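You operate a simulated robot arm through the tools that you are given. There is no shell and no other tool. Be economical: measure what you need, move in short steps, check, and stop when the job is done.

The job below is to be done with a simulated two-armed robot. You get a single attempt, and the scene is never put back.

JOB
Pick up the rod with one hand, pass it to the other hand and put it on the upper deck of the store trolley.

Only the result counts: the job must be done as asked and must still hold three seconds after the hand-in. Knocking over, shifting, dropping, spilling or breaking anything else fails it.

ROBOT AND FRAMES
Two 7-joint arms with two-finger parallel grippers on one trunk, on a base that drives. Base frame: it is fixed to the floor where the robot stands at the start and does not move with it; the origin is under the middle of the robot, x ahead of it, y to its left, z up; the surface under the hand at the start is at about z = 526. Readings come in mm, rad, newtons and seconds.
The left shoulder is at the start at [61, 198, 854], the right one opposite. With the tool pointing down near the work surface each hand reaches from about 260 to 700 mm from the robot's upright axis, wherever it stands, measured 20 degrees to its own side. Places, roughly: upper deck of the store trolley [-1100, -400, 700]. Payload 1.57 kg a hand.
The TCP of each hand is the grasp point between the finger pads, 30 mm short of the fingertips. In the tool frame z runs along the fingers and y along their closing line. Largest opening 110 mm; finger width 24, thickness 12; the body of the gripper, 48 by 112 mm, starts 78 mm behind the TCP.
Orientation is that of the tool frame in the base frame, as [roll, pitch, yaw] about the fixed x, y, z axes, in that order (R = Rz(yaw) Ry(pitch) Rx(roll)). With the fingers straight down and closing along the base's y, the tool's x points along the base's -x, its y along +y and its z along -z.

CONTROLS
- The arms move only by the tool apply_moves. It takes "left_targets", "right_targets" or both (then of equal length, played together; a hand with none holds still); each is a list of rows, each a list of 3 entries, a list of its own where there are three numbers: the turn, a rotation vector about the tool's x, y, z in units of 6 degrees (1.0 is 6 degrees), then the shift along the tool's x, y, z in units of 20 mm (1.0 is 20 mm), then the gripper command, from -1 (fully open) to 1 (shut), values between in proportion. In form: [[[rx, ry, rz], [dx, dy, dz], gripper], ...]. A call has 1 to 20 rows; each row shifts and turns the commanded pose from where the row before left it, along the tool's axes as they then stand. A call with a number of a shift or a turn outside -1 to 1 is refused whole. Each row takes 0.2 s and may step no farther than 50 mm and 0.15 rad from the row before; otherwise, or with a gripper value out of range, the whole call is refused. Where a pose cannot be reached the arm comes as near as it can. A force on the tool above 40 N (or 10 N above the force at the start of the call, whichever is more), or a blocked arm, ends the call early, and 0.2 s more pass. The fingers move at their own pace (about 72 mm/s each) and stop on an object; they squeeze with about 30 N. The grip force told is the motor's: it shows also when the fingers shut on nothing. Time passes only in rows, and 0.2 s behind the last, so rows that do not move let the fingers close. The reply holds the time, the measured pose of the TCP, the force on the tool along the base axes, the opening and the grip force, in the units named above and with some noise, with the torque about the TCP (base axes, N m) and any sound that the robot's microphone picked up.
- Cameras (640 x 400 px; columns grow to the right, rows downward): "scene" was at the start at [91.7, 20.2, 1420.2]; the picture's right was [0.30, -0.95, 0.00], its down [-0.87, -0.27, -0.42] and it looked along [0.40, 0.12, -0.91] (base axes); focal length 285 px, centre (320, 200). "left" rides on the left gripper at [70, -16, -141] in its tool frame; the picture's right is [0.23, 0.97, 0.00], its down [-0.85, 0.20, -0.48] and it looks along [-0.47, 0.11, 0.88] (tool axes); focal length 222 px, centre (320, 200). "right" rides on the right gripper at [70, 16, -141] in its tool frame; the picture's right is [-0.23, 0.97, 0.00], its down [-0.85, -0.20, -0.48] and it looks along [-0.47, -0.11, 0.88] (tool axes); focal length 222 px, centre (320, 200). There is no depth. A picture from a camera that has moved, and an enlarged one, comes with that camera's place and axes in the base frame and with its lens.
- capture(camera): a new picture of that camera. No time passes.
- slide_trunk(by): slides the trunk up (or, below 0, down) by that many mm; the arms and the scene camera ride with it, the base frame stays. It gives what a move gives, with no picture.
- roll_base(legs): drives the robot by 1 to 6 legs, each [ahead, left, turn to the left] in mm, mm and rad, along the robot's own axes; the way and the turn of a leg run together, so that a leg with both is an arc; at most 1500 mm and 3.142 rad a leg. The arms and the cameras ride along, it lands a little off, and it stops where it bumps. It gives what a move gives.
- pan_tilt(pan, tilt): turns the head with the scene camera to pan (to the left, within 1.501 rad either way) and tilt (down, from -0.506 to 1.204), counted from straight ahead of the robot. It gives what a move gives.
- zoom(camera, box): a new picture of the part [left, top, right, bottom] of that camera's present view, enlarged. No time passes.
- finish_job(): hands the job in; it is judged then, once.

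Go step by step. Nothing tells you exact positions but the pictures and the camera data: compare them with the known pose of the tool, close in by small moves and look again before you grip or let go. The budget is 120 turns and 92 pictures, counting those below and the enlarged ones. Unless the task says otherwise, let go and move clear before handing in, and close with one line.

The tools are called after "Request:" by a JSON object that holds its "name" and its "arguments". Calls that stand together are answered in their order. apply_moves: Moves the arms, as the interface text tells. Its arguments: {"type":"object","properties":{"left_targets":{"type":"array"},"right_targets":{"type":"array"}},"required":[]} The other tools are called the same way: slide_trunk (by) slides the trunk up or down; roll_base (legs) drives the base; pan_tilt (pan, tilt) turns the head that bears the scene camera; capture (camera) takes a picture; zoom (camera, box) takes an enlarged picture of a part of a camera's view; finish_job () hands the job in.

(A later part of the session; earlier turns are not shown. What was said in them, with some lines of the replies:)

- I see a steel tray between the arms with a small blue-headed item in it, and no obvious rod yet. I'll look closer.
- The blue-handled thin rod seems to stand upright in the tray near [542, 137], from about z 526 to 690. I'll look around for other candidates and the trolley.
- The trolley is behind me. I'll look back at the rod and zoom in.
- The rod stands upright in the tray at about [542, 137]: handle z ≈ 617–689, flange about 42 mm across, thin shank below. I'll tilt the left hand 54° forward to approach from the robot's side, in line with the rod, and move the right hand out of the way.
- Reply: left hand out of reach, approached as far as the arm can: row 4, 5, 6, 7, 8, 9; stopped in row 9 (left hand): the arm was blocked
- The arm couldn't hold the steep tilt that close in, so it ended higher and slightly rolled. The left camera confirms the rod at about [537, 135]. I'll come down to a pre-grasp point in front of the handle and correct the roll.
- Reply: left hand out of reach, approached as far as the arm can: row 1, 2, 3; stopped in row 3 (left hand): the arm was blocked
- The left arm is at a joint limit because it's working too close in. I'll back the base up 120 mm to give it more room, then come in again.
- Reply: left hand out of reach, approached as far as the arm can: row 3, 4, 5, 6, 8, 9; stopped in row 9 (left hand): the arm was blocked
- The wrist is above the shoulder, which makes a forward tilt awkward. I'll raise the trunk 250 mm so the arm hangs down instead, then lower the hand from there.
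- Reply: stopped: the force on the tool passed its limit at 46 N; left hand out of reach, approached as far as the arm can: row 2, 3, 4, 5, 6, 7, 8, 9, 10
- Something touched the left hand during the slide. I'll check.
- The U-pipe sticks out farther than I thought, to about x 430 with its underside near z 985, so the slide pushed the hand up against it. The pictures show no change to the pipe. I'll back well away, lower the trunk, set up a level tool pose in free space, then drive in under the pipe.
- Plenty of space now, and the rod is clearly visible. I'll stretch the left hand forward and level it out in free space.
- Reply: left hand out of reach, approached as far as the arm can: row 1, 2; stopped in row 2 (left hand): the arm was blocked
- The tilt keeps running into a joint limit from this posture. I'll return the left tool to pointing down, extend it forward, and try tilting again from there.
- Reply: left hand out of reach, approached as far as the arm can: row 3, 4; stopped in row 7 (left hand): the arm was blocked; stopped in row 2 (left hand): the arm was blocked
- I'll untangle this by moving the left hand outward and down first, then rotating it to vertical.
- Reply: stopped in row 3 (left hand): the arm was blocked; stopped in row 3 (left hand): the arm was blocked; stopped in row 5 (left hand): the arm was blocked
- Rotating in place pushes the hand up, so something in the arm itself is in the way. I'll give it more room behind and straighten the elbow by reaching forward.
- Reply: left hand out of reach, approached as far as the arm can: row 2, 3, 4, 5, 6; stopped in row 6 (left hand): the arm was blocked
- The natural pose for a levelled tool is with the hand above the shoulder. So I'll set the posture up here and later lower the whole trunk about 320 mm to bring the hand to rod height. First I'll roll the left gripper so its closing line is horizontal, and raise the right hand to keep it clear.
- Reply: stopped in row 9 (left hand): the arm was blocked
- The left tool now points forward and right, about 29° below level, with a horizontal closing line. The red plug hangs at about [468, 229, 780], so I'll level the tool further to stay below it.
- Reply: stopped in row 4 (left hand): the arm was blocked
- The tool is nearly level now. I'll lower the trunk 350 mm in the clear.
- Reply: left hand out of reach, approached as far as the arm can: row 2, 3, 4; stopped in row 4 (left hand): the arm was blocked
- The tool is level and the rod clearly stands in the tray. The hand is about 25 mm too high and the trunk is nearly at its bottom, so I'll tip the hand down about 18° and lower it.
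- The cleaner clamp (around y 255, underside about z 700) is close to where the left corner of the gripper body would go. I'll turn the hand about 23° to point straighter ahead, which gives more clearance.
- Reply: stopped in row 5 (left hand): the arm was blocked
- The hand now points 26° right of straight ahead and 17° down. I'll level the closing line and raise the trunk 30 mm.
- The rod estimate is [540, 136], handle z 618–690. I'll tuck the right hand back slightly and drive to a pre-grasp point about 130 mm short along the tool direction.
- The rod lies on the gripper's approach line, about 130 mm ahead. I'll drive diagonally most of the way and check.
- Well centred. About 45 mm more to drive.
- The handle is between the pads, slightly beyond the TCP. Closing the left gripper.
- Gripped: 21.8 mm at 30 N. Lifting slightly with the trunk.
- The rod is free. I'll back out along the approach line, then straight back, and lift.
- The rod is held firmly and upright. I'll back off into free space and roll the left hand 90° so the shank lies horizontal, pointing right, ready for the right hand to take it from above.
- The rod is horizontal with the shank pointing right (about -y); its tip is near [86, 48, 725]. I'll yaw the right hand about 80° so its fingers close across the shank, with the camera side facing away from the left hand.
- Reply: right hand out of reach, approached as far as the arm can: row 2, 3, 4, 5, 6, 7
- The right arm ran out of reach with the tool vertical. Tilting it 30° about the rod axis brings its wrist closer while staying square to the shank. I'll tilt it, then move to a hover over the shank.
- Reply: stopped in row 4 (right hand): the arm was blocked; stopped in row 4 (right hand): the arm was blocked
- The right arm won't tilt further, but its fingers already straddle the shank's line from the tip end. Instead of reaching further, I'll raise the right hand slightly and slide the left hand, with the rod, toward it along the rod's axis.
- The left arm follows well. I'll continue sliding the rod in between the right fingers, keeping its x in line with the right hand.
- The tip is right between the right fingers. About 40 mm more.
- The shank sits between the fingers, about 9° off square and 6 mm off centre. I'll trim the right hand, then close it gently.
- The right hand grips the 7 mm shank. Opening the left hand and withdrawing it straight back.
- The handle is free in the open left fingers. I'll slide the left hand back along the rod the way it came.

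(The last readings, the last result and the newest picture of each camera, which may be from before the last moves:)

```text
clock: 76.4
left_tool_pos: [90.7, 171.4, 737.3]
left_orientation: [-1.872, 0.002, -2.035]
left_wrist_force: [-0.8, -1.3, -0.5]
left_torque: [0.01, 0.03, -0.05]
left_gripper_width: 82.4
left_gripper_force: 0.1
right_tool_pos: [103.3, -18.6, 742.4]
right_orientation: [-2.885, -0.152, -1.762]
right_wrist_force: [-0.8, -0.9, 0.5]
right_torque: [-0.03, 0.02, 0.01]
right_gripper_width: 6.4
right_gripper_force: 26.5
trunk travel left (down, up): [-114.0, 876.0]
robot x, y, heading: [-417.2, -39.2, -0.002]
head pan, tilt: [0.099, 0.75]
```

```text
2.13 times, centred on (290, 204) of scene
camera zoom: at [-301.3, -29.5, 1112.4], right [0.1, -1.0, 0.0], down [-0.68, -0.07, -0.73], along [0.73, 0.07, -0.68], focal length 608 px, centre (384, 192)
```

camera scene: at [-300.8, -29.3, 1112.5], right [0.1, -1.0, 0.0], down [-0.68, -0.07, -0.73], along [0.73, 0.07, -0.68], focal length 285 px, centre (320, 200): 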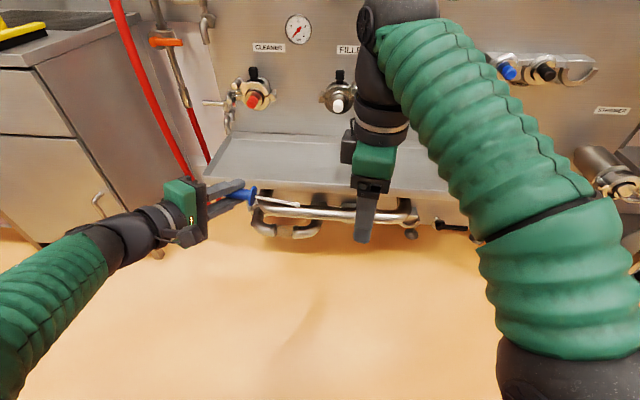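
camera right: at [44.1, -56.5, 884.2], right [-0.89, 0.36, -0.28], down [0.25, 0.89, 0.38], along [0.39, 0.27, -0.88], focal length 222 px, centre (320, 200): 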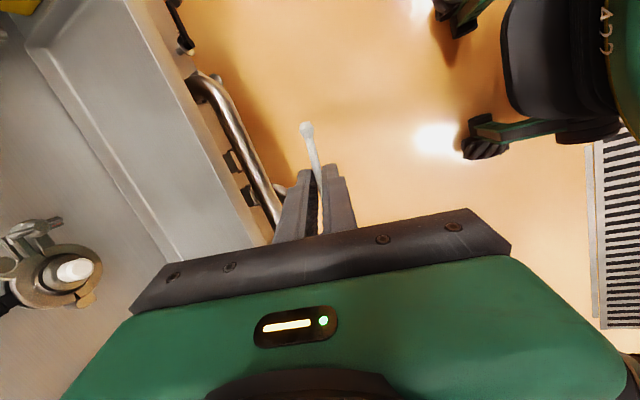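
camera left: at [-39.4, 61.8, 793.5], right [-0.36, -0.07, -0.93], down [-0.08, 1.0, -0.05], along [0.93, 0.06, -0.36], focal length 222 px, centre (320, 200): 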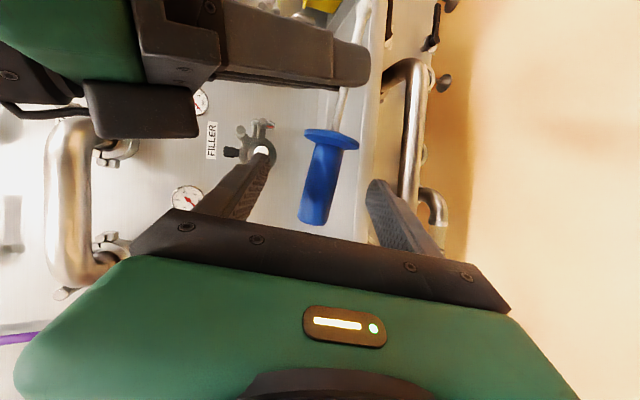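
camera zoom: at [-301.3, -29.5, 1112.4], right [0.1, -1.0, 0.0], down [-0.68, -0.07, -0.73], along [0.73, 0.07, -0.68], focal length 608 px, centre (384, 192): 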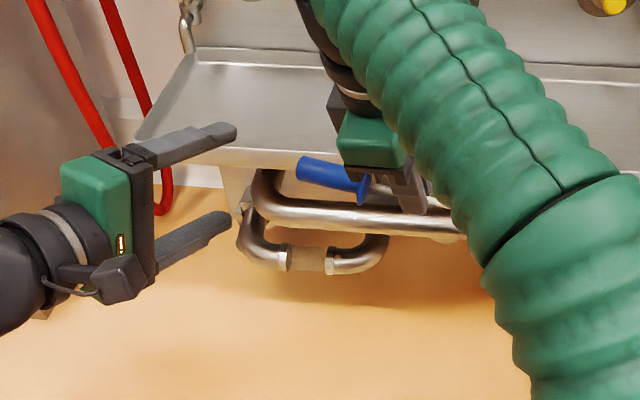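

The handover is done: the right hand alone holds the rod. I'll bring the right hand back to its own side, straighten it, and raise the trunk for travel.

Request:
{"name": "apply_moves", "arguments": {"right_targets": [[[0, 0, 0], [0.956, 0.075, 0.132], 1], [[0, 0, 0], [0.956, 0.075, 0.132], 1], [[0, 0, 0], [0.956, 0.075, 0.132], 1], [[0, 0, 0], [0.956, 0.075, 0.132], 1], [[0, 0, 0], [0.956, 0.075, 0.132], 1], [[0, 0, 0], [0.956, 0.075, 0.132], 1], [[0, 0, 0], [0.956, 0.075, 0.132], 1], [[0, 0, 0], [0.956, 0.075, 0.132], 1], [[0, 0, 0], [0.956, 0.075, 0.132], 1], [[-0.8, 0, 0], [0, 0, 0], 1], [[-0.8, 0, 0], [0, 0, 0], 1], [[-0.8, 0, 0], [0, 0, 0], 1]]}}

Request:
{"name": "slide_trunk", "arguments": {"by": 200}}

Request:
{"name": "capture", "arguments": {"camera": "scene"}}

Request:
{"name": "capture", "arguments": {"camera": "right"}}

```text
clock: 79.0
left_tool_pos: [90.3, 170.3, 736.5]
left_orientation: [-1.876, 0.003, -2.033]
left_wrist_force: [-0.4, -0.9, 0.2]
left_torque: [0.0, 0.01, -0.01]
left_gripper_width: 82.3
left_gripper_force: 0.1
right_tool_pos: [62.9, -185.2, 742.8]
right_orientation: [-3.136, -0.15, -1.757]
right_wrist_force: [1.0, -0.4, -0.2]
right_torque: [0.01, -0.01, 0.01]
right_gripper_width: 6.3
right_gripper_force: 26.4
trunk travel left (down, up): [-114.0, 876.0]
robot x, y, heading: [-415.9, -41.1, -0.0]
head pan, tilt: [0.099, 0.75]
```

```text
clock: 81.1
left_tool_pos: [91.6, 169.7, 936.0]
left_orientation: [-1.875, 0.002, -2.032]
left_wrist_force: [-0.8, 0.0, 0.0]
left_torque: [-0.02, 0.0, -0.01]
left_gripper_width: 82.5
left_gripper_force: 0.2
right_tool_pos: [63.5, -185.6, 942.1]
right_orientation: [-3.137, -0.152, -1.756]
right_wrist_force: [0.2, -0.5, 0.4]
right_torque: [-0.05, 0.03, -0.05]
right_gripper_width: 6.3
right_gripper_force: 26.0
trunk travel left (down, up): [-314.0, 676.0]
robot x, y, heading: [-422.4, -41.0, -0.002]
head pan, tilt: [0.099, 0.75]
```

```text
34 pictures are left
camera scene: at [-301.0, -30.2, 1312.4], right [0.1, -1.0, 0.0], down [-0.68, -0.07, -0.73], along [0.73, 0.07, -0.68], focal length 285 px, centre (320, 200)
```

scene: 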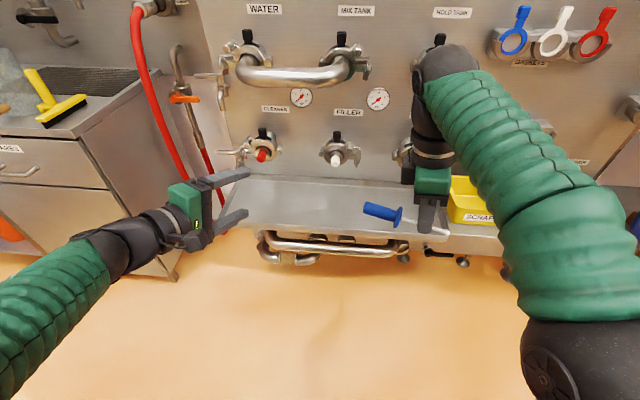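

```text
33 pictures are left
camera right: at [38.5, -229.4, 1092.8], right [-0.92, 0.4, -0.04], down [0.36, 0.87, 0.35], along [0.17, 0.3, -0.94], focal length 222 px, centre (320, 200)
```

right: 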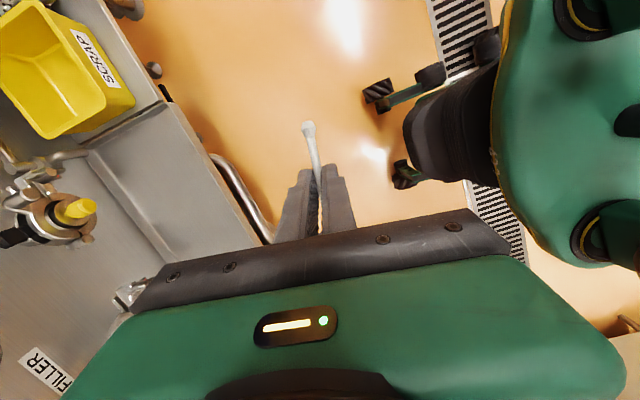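

Before turning around, I'll look to both sides.

Request:
{"name": "pan_tilt", "arguments": {"pan": -1.5, "tilt": 0.5}}

Request:
{"name": "capture", "arguments": {"camera": "scene"}}

Request:
{"name": "pan_tilt", "arguments": {"pan": 1.5, "tilt": 0.5}}

Request:
{"name": "capture", "arguments": {"camera": "scene"}}

```text
clock: 82.8
left_tool_pos: [91.0, 170.3, 937.4]
left_orientation: [-1.875, 0.004, -2.033]
left_wrist_force: [-0.2, -0.2, 0.1]
left_torque: [0.0, 0.03, -0.01]
left_gripper_width: 82.7
left_gripper_force: 0.0
right_tool_pos: [64.1, -185.2, 943.0]
right_orientation: [-3.138, -0.152, -1.758]
right_wrist_force: [-0.3, 0.2, -0.6]
right_torque: [-0.03, 0.0, 0.0]
right_gripper_width: 6.4
right_gripper_force: 26.0
trunk travel left (down, up): [-314.0, 676.0]
robot x, y, heading: [-415.4, -41.8, -0.01]
head pan, tilt: [-1.499, 0.499]
```

```text
32 pictures are left
camera scene: at [-377.4, -128.9, 1334.6], right [-1.0, -0.07, 0.0], down [-0.03, 0.48, -0.88], along [0.06, -0.88, -0.48], focal length 285 px, centre (320, 200)
```

scene: 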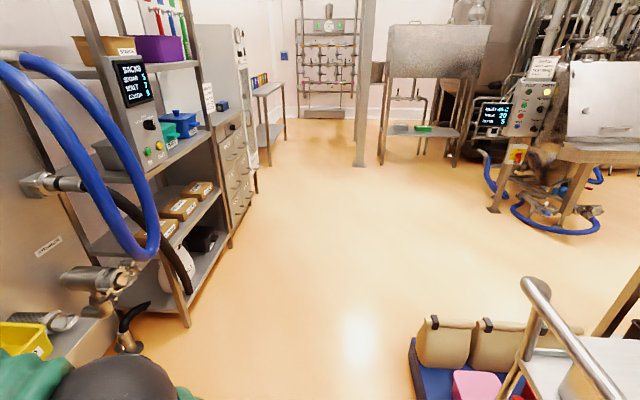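

```text
clock: 85.4
left_tool_pos: [91.1, 170.2, 936.3]
left_orientation: [-1.873, 0.002, -2.034]
left_wrist_force: [0.0, 0.6, 0.0]
left_torque: [-0.05, 0.04, -0.04]
left_gripper_width: 82.4
left_gripper_force: 0.0
right_tool_pos: [63.7, -185.9, 941.6]
right_orientation: [-3.135, -0.153, -1.756]
right_wrist_force: [-0.7, 0.6, -0.6]
right_torque: [-0.02, 0.0, 0.04]
right_gripper_width: 6.3
right_gripper_force: 26.2
trunk travel left (down, up): [-314.0, 676.0]
robot x, y, heading: [-416.2, -42.1, -0.004]
head pan, tilt: [1.499, 0.499]
```

```text
31 pictures are left
camera scene: at [-376.7, 52.7, 1334.5], right [1.0, -0.08, 0.0], down [-0.04, -0.48, -0.88], along [0.07, 0.88, -0.48], focal length 285 px, centre (320, 200)
```

scene: 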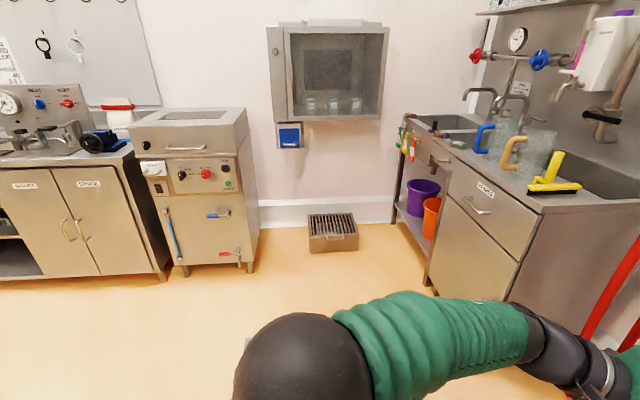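

The trolley is behind and to the right; the left side is clear. I'll shift 400 mm left for clearance, turn half around to the left, and look.

Request:
{"name": "roll_base", "arguments": {"legs": [[-50, 400, 0], [0, 0, 1.57], [0, 0, 1.57]]}}

Request:
{"name": "pan_tilt", "arguments": {"pan": 0.5, "tilt": 0.6}}

Request:
{"name": "capture", "arguments": {"camera": "scene"}}

```text
clock: 95.6
left_tool_pos: [-971.0, 150.0, 936.5]
left_orientation: [-1.874, 0.004, 1.119]
left_wrist_force: [0.6, -0.5, -0.6]
left_torque: [0.0, 0.01, -0.04]
left_gripper_width: 82.6
left_gripper_force: 0.0
right_tool_pos: [-947.0, 505.2, 943.1]
right_orientation: [-3.138, -0.151, 1.392]
right_wrist_force: [0.6, 0.1, 0.0]
right_torque: [0.0, 0.02, -0.02]
right_gripper_width: 6.4
right_gripper_force: 25.7
trunk travel left (down, up): [-314.0, 676.0]
robot x, y, heading: [-463.3, 364.2, -3.133]
head pan, tilt: [1.499, 0.499]
```

```text
clock: 96.9
left_tool_pos: [-971.8, 150.0, 937.3]
left_orientation: [-1.872, 0.003, 1.119]
left_wrist_force: [0.4, 0.2, 0.2]
left_torque: [-0.02, -0.01, 0.02]
left_gripper_width: 82.5
left_gripper_force: 0.1
right_tool_pos: [-947.6, 506.1, 942.5]
right_orientation: [-3.135, -0.152, 1.391]
right_wrist_force: [0.1, -0.2, 0.3]
right_torque: [-0.02, 0.03, 0.02]
right_gripper_width: 6.3
right_gripper_force: 25.8
trunk travel left (down, up): [-314.0, 676.0]
robot x, y, heading: [-462.6, 362.4, -3.139]
head pan, tilt: [0.499, 0.6]
```

```text
30 pictures are left
camera scene: at [-573.3, 321.8, 1325.4], right [-0.48, 0.87, 0.0], down [0.5, 0.27, -0.82], along [-0.72, -0.4, -0.57], focal length 285 px, centre (320, 200)
```

scene: 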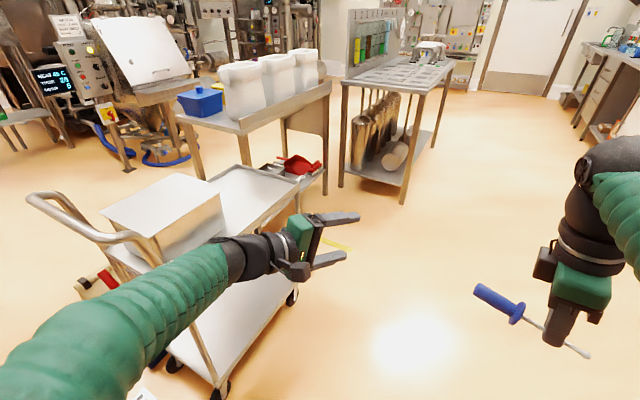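

The trolley is ahead and to the left, with a box on its upper deck and free space beside it. I'll look closer.

Request:
{"name": "pan_tilt", "arguments": {"pan": 0.85, "tilt": 0.65}}

Request:
{"name": "capture", "arguments": {"camera": "scene"}}

```text
clock: 97.7
left_tool_pos: [-971.3, 149.0, 937.5]
left_orientation: [-1.872, 0.004, 1.118]
left_wrist_force: [0.5, -0.6, -0.4]
left_torque: [0.01, -0.03, 0.01]
left_gripper_width: 82.4
left_gripper_force: 0.0
right_tool_pos: [-946.1, 505.4, 944.2]
right_orientation: [-3.134, -0.152, 1.392]
right_wrist_force: [0.2, 0.3, -0.6]
right_torque: [-0.02, 0.0, 0.01]
right_gripper_width: 6.4
right_gripper_force: 25.5
trunk travel left (down, up): [-314.0, 676.0]
robot x, y, heading: [-468.1, 366.0, -3.135]
head pan, tilt: [0.85, 0.649]
```

```text
29 pictures are left
camera scene: at [-553.0, 299.1, 1321.1], right [-0.75, 0.66, 0.0], down [0.4, 0.46, -0.8], along [-0.52, -0.6, -0.61], focal length 285 px, centre (320, 200)
```

scene: 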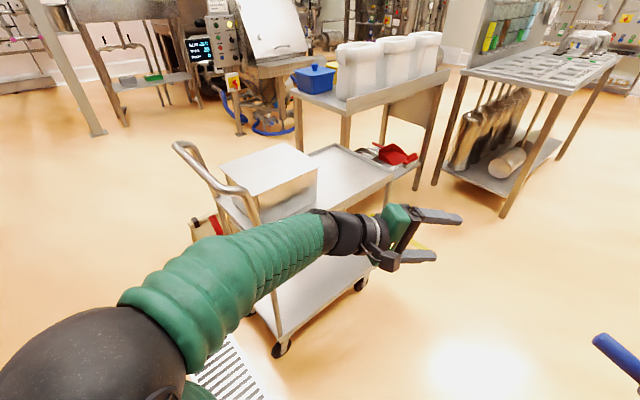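

The deck spans roughly x -1420…-790, y -590…-210 at z ≈ 700. The box takes up the +x half, leaving free space around [-1250, -400]. I'll raise the trunk so the left arm clears everything, and bring the right hand lower and further forward.

Request:
{"name": "slide_trunk", "arguments": {"by": 150}}

Request:
{"name": "apply_moves", "arguments": {"right_targets": [[[0, 0, 0], [-0.27, -0.46, 0.95], 1], [[0, 0, 0], [-0.27, -0.46, 0.95], 1], [[0, 0, 0], [-0.27, -0.46, 0.95], 1], [[0, 0, 0], [-0.27, -0.46, 0.95], 1], [[0, 0, 0], [-0.27, -0.46, 0.95], 1], [[0, 0, 0], [-0.27, -0.46, 0.95], 1], [[0, 0, 0], [-0.27, -0.46, 0.95], 1], [[0, 0, 0], [-0.27, -0.46, 0.95], 1], [[0, 0, 0], [-0.27, -0.46, 0.95], 1], [[0, 0, 0], [-0.27, -0.46, 0.95], 1]]}}

```text
clock: 99.5
left_tool_pos: [-971.7, 149.3, 1087.9]
left_orientation: [-1.873, 0.004, 1.119]
left_wrist_force: [-0.6, -0.1, -0.1]
left_torque: [0.01, -0.05, 0.02]
left_gripper_width: 82.3
left_gripper_force: 0.1
right_tool_pos: [-947.0, 504.8, 1092.6]
right_orientation: [-3.134, -0.153, 1.392]
right_wrist_force: [-0.9, -0.3, -0.4]
right_torque: [0.05, 0.0, 0.02]
right_gripper_width: 6.3
right_gripper_force: 26.1
trunk travel left (down, up): [-464.0, 526.0]
robot x, y, heading: [-468.2, 368.0, -3.139]
head pan, tilt: [0.85, 0.649]
```

```text
clock: 101.7
left_tool_pos: [-970.9, 149.2, 1085.7]
left_orientation: [-1.874, 0.002, 1.119]
left_wrist_force: [0.2, -0.1, 0.0]
left_torque: [0.0, 0.0, 0.0]
left_gripper_width: 82.3
left_gripper_force: 0.1
right_tool_pos: [-1044.0, 497.3, 896.9]
right_orientation: [-3.135, -0.15, 1.393]
right_wrist_force: [1.0, 0.2, -0.1]
right_torque: [0.04, -0.02, -0.02]
right_gripper_width: 6.3
right_gripper_force: 25.2
trunk travel left (down, up): [-464.0, 526.0]
robot x, y, heading: [-466.4, 364.4, -3.137]
head pan, tilt: [0.85, 0.649]
```

Driving alongside the trolley first, then turning to face it.

Request:
{"name": "roll_base", "arguments": {"legs": [[671, -140, 0], [0, 0, 1.567]]}}

Request:
{"name": "pan_tilt", "arguments": {"pan": 0.0, "tilt": 0.75}}

Request:
{"name": "capture", "arguments": {"camera": "scene"}}

Request:
{"name": "capture", "arguments": {"camera": "right"}}

```text
clock: 109.3
left_tool_pos: [-922.1, -3.7, 1086.6]
left_orientation: [-1.872, 0.004, 2.691]
left_wrist_force: [-0.2, -0.1, -0.1]
left_torque: [0.0, 0.02, 0.01]
left_gripper_width: 82.6
left_gripper_force: 0.0
right_tool_pos: [-1268.7, -77.4, 897.0]
right_orientation: [-3.134, -0.152, 2.966]
right_wrist_force: [0.3, -0.1, 0.4]
right_torque: [0.0, 0.01, -0.04]
right_gripper_width: 6.3
right_gripper_force: 26.4
trunk travel left (down, up): [-464.0, 526.0]
robot x, y, heading: [-1138.4, 499.2, -1.563]
head pan, tilt: [0.85, 0.649]
```

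```text
clock: 110.4
left_tool_pos: [-921.3, -2.6, 1087.4]
left_orientation: [-1.871, 0.003, 2.692]
left_wrist_force: [-0.9, -0.9, 0.4]
left_torque: [-0.02, -0.02, -0.04]
left_gripper_width: 82.5
left_gripper_force: 0.1
right_tool_pos: [-1268.8, -76.9, 896.7]
right_orientation: [-3.137, -0.153, 2.968]
right_wrist_force: [-0.1, -0.3, -0.1]
right_torque: [-0.02, 0.02, -0.01]
right_gripper_width: 6.5
right_gripper_force: 26.1
trunk travel left (down, up): [-464.0, 526.0]
robot x, y, heading: [-1135.6, 499.8, -1.564]
head pan, tilt: [0.0, 0.75]
```

```text
28 pictures are left
camera scene: at [-1133.5, 386.5, 1462.5], right [-1.0, -0.01, 0.0], down [-0.01, 0.68, -0.73], along [0.01, -0.73, -0.68], focal length 285 px, centre (320, 200)
```

scene: 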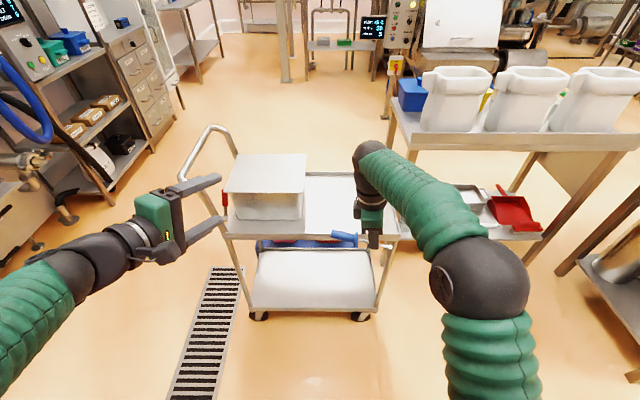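

```text
27 pictures are left
camera right: at [-1311.7, -51.9, 1048.1], right [0.39, 0.92, -0.04], down [0.87, -0.35, 0.35], along [0.3, -0.17, -0.94], focal length 222 px, centre (320, 200)
```

right: 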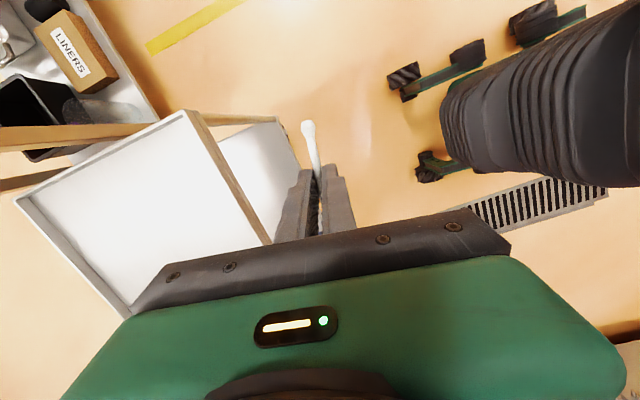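

The free deck area is x -1392…-1052, y -591…-241. The right hand at x ≈ -1266 centres the rod in it, so I'll drive 333 mm ahead.

Request:
{"name": "roll_base", "arguments": {"legs": [[333, 0, 0]]}}

Request:
{"name": "capture", "arguments": {"camera": "scene"}}

Request:
{"name": "capture", "arguments": {"camera": "right"}}

```text
clock: 112.6
left_tool_pos: [-917.6, -331.6, 1087.4]
left_orientation: [-1.873, 0.005, 2.693]
left_wrist_force: [0.4, -0.3, 0.5]
left_torque: [-0.05, 0.01, -0.02]
left_gripper_width: 82.4
left_gripper_force: 0.0
right_tool_pos: [-1264.2, -408.0, 898.2]
right_orientation: [-3.136, -0.153, 2.967]
right_wrist_force: [-0.4, -0.1, -0.9]
right_torque: [0.02, 0.02, 0.0]
right_gripper_width: 6.2
right_gripper_force: 25.7
trunk travel left (down, up): [-464.0, 526.0]
robot x, y, heading: [-1134.1, 172.2, -1.563]
head pan, tilt: [0.0, 0.75]
```

```text
26 pictures are left
camera scene: at [-1130.2, 56.5, 1462.4], right [-1.0, -0.01, 0.0], down [-0.01, 0.68, -0.73], along [0.01, -0.73, -0.68], focal length 285 px, centre (320, 200)
```

scene: 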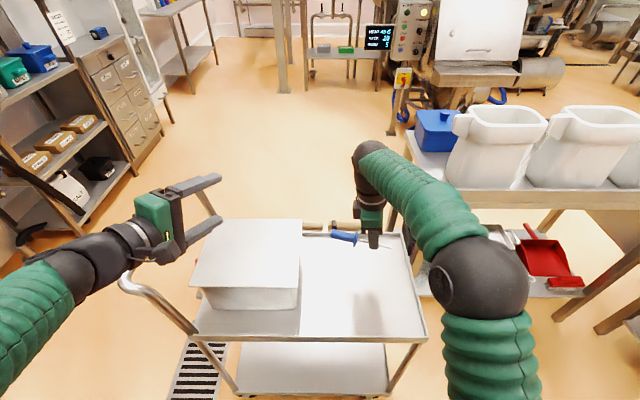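

```text
25 pictures are left
camera right: at [-1307.7, -382.3, 1047.9], right [0.39, 0.92, -0.04], down [0.87, -0.35, 0.35], along [0.3, -0.17, -0.94], focal length 222 px, centre (320, 200)
```

right: 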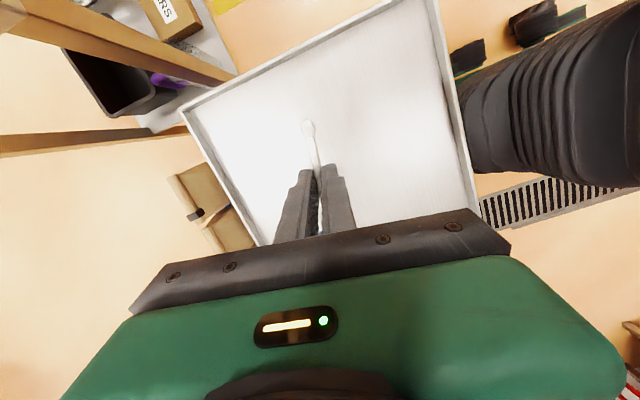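

The right hand is over clear deck. Lowering straight down to just above it.

Request:
{"name": "apply_moves", "arguments": {"right_targets": [[[0, 0, 0], [-0.152, 0, 0.988], 1], [[0, 0, 0], [-0.152, 0, 0.988], 1], [[0, 0, 0], [-0.152, 0, 0.988], 1], [[0, 0, 0], [-0.152, 0, 0.988], 1], [[0, 0, 0], [-0.152, 0, 0.988], 1], [[0, 0, 0], [-0.152, 0, 0.988], 1], [[0, 0, 0], [-0.152, 0, 0.988], 1]]}}

Request:
{"name": "zoom", "arguments": {"camera": "scene", "box": [270, 180, 450, 292]}}

Request:
{"name": "capture", "arguments": {"camera": "right"}}

```text
clock: 114.2
left_tool_pos: [-917.0, -332.3, 1087.9]
left_orientation: [-1.872, 0.004, 2.695]
left_wrist_force: [0.0, -0.9, -0.3]
left_torque: [0.0, -0.01, 0.02]
left_gripper_width: 82.4
left_gripper_force: 0.0
right_tool_pos: [-1264.0, -409.1, 757.3]
right_orientation: [-3.135, -0.152, 2.967]
right_wrist_force: [0.1, -0.5, -1.1]
right_torque: [0.02, 0.0, -0.04]
right_gripper_width: 6.0
right_gripper_force: 26.1
trunk travel left (down, up): [-464.0, 526.0]
robot x, y, heading: [-1131.3, 169.5, -1.564]
head pan, tilt: [0.0, 0.75]
```

```text
3.56 times, centred on (360, 236) of scene
camera zoom: at [-1130.5, 55.9, 1462.4], right [-1.0, -0.01, 0.0], down [-0.01, 0.68, -0.73], along [0.01, -0.73, -0.68], focal length 1013 px, centre (178, 72)
```

zoom: 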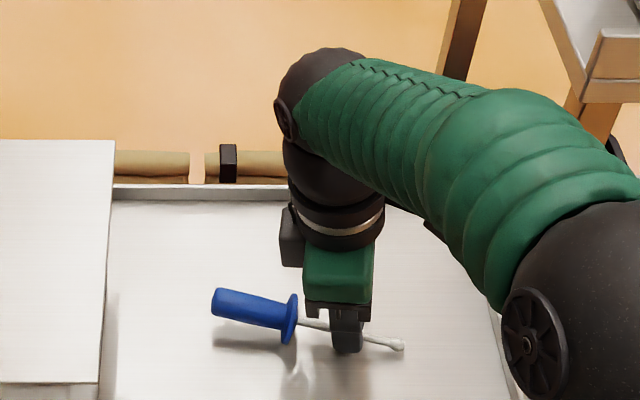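

```text
23 pictures are left
camera right: at [-1308.2, -383.1, 907.6], right [0.39, 0.92, -0.04], down [0.87, -0.35, 0.35], along [0.3, -0.17, -0.94], focal length 222 px, centre (320, 200)
```

right: 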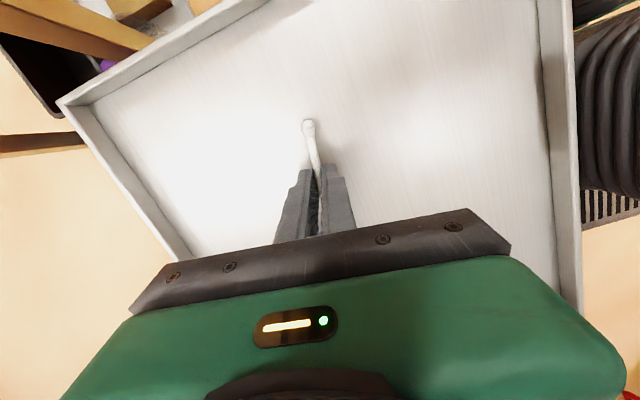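

Request:
{"name": "apply_moves", "arguments": {"right_targets": [[[0, 0, 0], [-0.038, 0, 0.247], 1], [[0, 0, 0], [-0.038, 0, 0.247], 1], [[0, 0, 0], [-0.038, 0, 0.247], 1]]}}

Request:
{"name": "zoom", "arguments": {"camera": "scene", "box": [310, 240, 410, 302]}}

```text
clock: 115.0
left_tool_pos: [-916.7, -329.6, 1090.1]
left_orientation: [-1.869, 0.003, 2.692]
left_wrist_force: [-0.6, 0.4, 1.3]
left_torque: [0.01, 0.03, 0.0]
left_gripper_width: 82.5
left_gripper_force: 0.1
right_tool_pos: [-1263.2, -410.8, 751.7]
right_orientation: [-3.121, -0.149, 2.965]
right_wrist_force: [0.4, 9.0, 25.0]
right_torque: [0.39, -0.08, 0.02]
right_gripper_width: 6.3
right_gripper_force: 25.9
trunk travel left (down, up): [-464.0, 526.0]
robot x, y, heading: [-1132.9, 172.5, -1.554]
head pan, tilt: [0.0, 0.75]
stopped in row 3 (right hand): the force on the tool passed its limit at 42 N (the readings are from after the stop); the commanded pose is now the measured one
```

```text
6.40 times, centred on (360, 271) of scene
camera zoom: at [-1129.3, 61.0, 1463.1], right [-1.0, -0.01, 0.0], down [-0.01, 0.68, -0.73], along [0.01, -0.73, -0.68], focal length 1823 px, centre (64, -254)
```

zoom: 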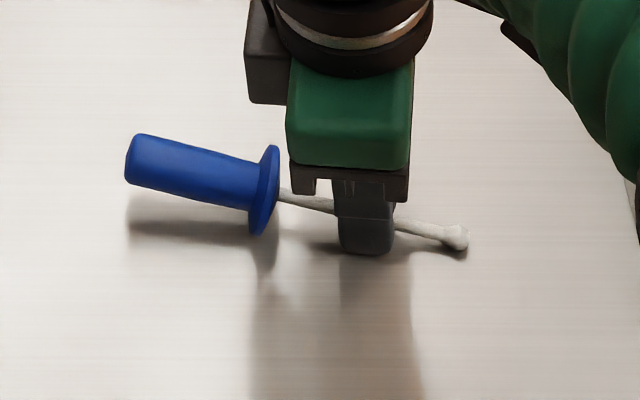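

The fingertips are touching the deck, with the handle end still slightly raised. I'll ease up a few mm and tip the handle side down.

Request:
{"name": "apply_moves", "arguments": {"right_targets": [[[0, 0, 0], [0.03, 0, -0.3], 1], [[0, 0.5, 0], [0, 0, 0], 1], [[0, 0.5, 0], [0, 0, 0], 1], [[0, 0.3, 0], [0, 0, 0], 1]]}}

Request:
{"name": "zoom", "arguments": {"camera": "scene", "box": [310, 240, 410, 302]}}

```text
clock: 116.0
left_tool_pos: [-916.7, -331.0, 1088.5]
left_orientation: [-1.869, 0.004, 2.694]
left_wrist_force: [0.6, 0.6, -0.6]
left_torque: [0.0, -0.02, -0.01]
left_gripper_width: 82.4
left_gripper_force: 0.0
right_tool_pos: [-1263.9, -408.9, 754.4]
right_orientation: [-3.125, -0.288, 2.965]
right_wrist_force: [2.2, -0.8, 10.8]
right_torque: [-0.13, -0.55, 0.04]
right_gripper_width: 6.2
right_gripper_force: 25.2
trunk travel left (down, up): [-464.0, 526.0]
robot x, y, heading: [-1136.9, 169.4, -1.565]
head pan, tilt: [0.0, 0.75]
```

```text
6.40 times, centred on (360, 271) of scene
camera zoom: at [-1128.4, 58.5, 1462.7], right [-1.0, -0.01, 0.0], down [-0.01, 0.68, -0.73], along [0.01, -0.73, -0.68], focal length 1823 px, centre (64, -254)
```

zoom: 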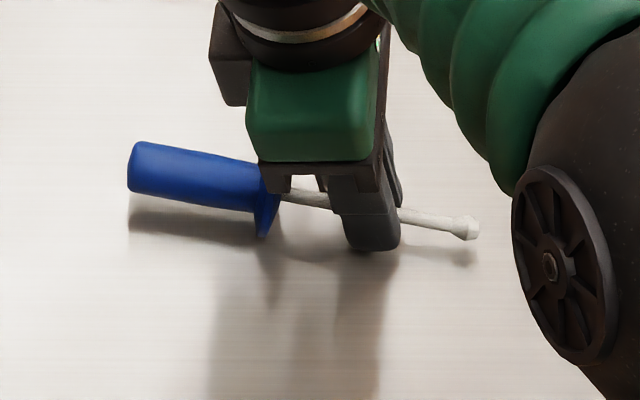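

The flange is now resting on the deck (contact is about 50 mm toward the handle). Releasing gently.

Request:
{"name": "apply_moves", "arguments": {"right_targets": [[[0, 0, 0], [0, 0, 0], 0.85], [[0, 0, 0], [0, 0, 0], 0.7], [[0, 0, 0], [0, 0, 0], 0.5], [[0, 0, 0], [0, 0, 0], 0.3], [[0, 0, 0], [0, 0, 0], 0.3]]}}

Request:
{"name": "zoom", "arguments": {"camera": "scene", "box": [310, 240, 410, 302]}}

Request:
{"name": "capture", "arguments": {"camera": "right"}}

```text
clock: 117.2
left_tool_pos: [-917.8, -331.7, 1087.6]
left_orientation: [-1.87, 0.003, 2.694]
left_wrist_force: [0.1, 0.6, 0.0]
left_torque: [0.0, 0.01, 0.01]
left_gripper_width: 82.6
left_gripper_force: 0.1
right_tool_pos: [-1265.2, -409.8, 754.0]
right_orientation: [-3.127, -0.286, 2.966]
right_wrist_force: [0.0, -0.2, 0.2]
right_torque: [0.0, -0.02, 0.02]
right_gripper_width: 38.5
right_gripper_force: 0.1
trunk travel left (down, up): [-464.0, 526.0]
robot x, y, heading: [-1136.2, 172.8, -1.557]
head pan, tilt: [0.0, 0.75]
```

```text
6.40 times, centred on (360, 271) of scene
camera zoom: at [-1130.2, 56.4, 1462.4], right [-1.0, -0.01, 0.0], down [-0.01, 0.68, -0.73], along [0.01, -0.73, -0.68], focal length 1823 px, centre (64, -254)
```

zoom: 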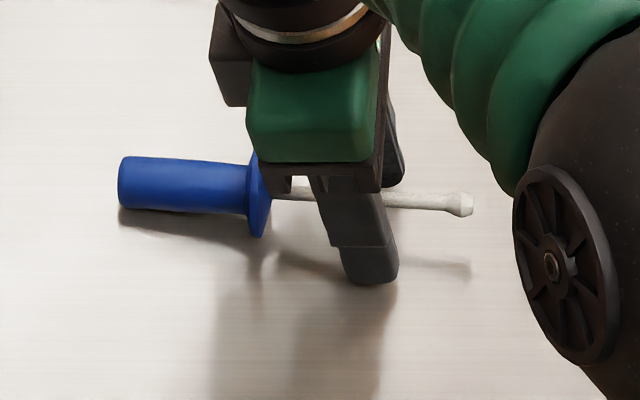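

```text
19 pictures are left
camera right: at [-1287.2, -387.5, 908.8], right [0.38, 0.92, -0.08], down [0.91, -0.36, 0.22], along [0.17, -0.16, -0.97], focal length 222 px, centre (320, 200)
```

right: 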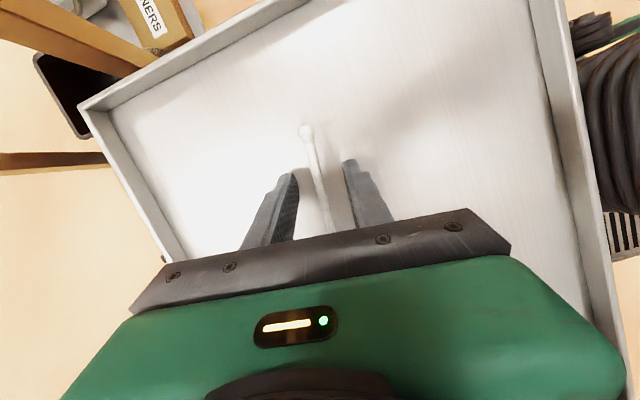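

The rod rests on its handle and flange, free of the fingers. Raising the right hand straight up and clear.

Request:
{"name": "apply_moves", "arguments": {"right_targets": [[[0, 0, 0], [0.14, 0, -0.47], 0.2], [[0, 0, 0], [0.28, 0, -0.95], 0.2], [[0, 0, 0], [0.28, 0, -0.95], 0.2], [[0, 0, 0], [0.28, 0, -0.95], 0.2], [[0, 0, 0], [0.28, 0, -0.95], 0.2], [[0, 0, 0], [0.28, 0, -0.95], 0.2], [[0, 0, 0], [0.28, 0, -0.95], 0.2], [[0, 0, 0], [0.28, 0, -0.95], 0.2], [[0, 0, 0], [0.28, 0, -0.95], 0.2]]}}

Request:
{"name": "capture", "arguments": {"camera": "scene"}}

```text
clock: 119.2
left_tool_pos: [-917.5, -331.0, 1087.0]
left_orientation: [-1.871, 0.004, 2.692]
left_wrist_force: [0.1, 0.2, 0.0]
left_torque: [0.02, 0.0, -0.03]
left_gripper_width: 82.2
left_gripper_force: 0.0
right_tool_pos: [-1263.1, -407.0, 923.6]
right_orientation: [-3.125, -0.286, 2.964]
right_wrist_force: [-0.2, -0.9, 0.2]
right_torque: [-0.01, -0.01, -0.01]
right_gripper_width: 43.8
right_gripper_force: 0.1
trunk travel left (down, up): [-464.0, 526.0]
robot x, y, heading: [-1130.8, 172.7, -1.562]
head pan, tilt: [0.0, 0.75]
```

```text
18 pictures are left
camera scene: at [-1130.2, 57.0, 1462.5], right [-1.0, -0.01, 0.0], down [-0.01, 0.68, -0.73], along [0.01, -0.73, -0.68], focal length 285 px, centre (320, 200)
```

scene: 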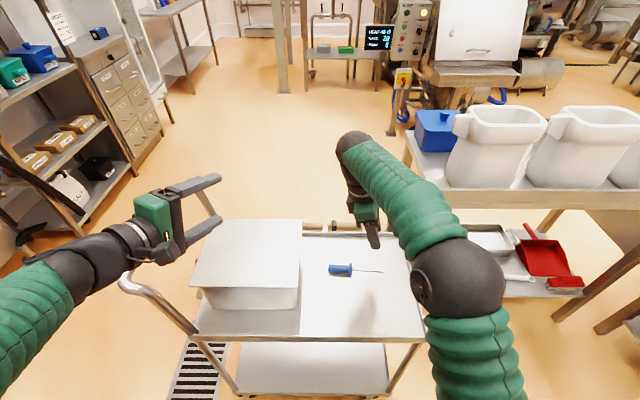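

The rod is lying at rest on the free part of the upper deck, both hands are clear, and the box and trolley haven't moved. I'll back off a little so nothing hangs over the trolley, then hand in.

Request:
{"name": "roll_base", "arguments": {"legs": [[-330, 0, 0]]}}

Request:
{"name": "capture", "arguments": {"camera": "scene"}}

```text
clock: 121.4
left_tool_pos: [-919.9, -0.3, 1087.3]
left_orientation: [-1.872, 0.004, 2.695]
left_wrist_force: [0.7, -0.9, 0.0]
left_torque: [0.01, 0.01, 0.01]
left_gripper_width: 82.7
left_gripper_force: 0.0
right_tool_pos: [-1267.6, -76.4, 923.3]
right_orientation: [-3.125, -0.287, 2.965]
right_wrist_force: [-1.0, 0.9, -0.2]
right_torque: [-0.01, -0.01, -0.03]
right_gripper_width: 43.9
right_gripper_force: 0.0
trunk travel left (down, up): [-464.0, 526.0]
robot x, y, heading: [-1137.6, 501.9, -1.559]
head pan, tilt: [0.0, 0.75]
```

```text
17 pictures are left
camera scene: at [-1133.6, 387.7, 1462.5], right [-1.0, -0.01, 0.0], down [-0.01, 0.68, -0.73], along [0.01, -0.73, -0.68], focal length 285 px, centre (320, 200)
```

scene: 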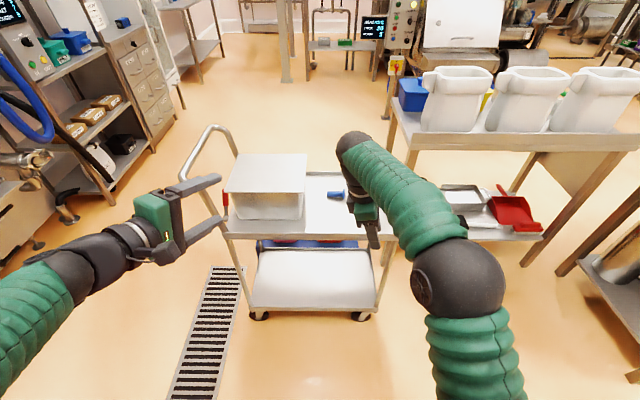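

The rod is on the upper deck and the robot is clear of the trolley, so I'm handing in.

Request:
{"name": "finish_job", "arguments": {}}

```text
The job is handed in.
```

I picked up the rod with the left hand, passed it to the right hand, and laid it on the free part of the store trolley's upper deck. Early on, the left hand pushed against the U-pipe at about 46 N while the trunk was rising, and the pictures afterwards showed nothing moved.
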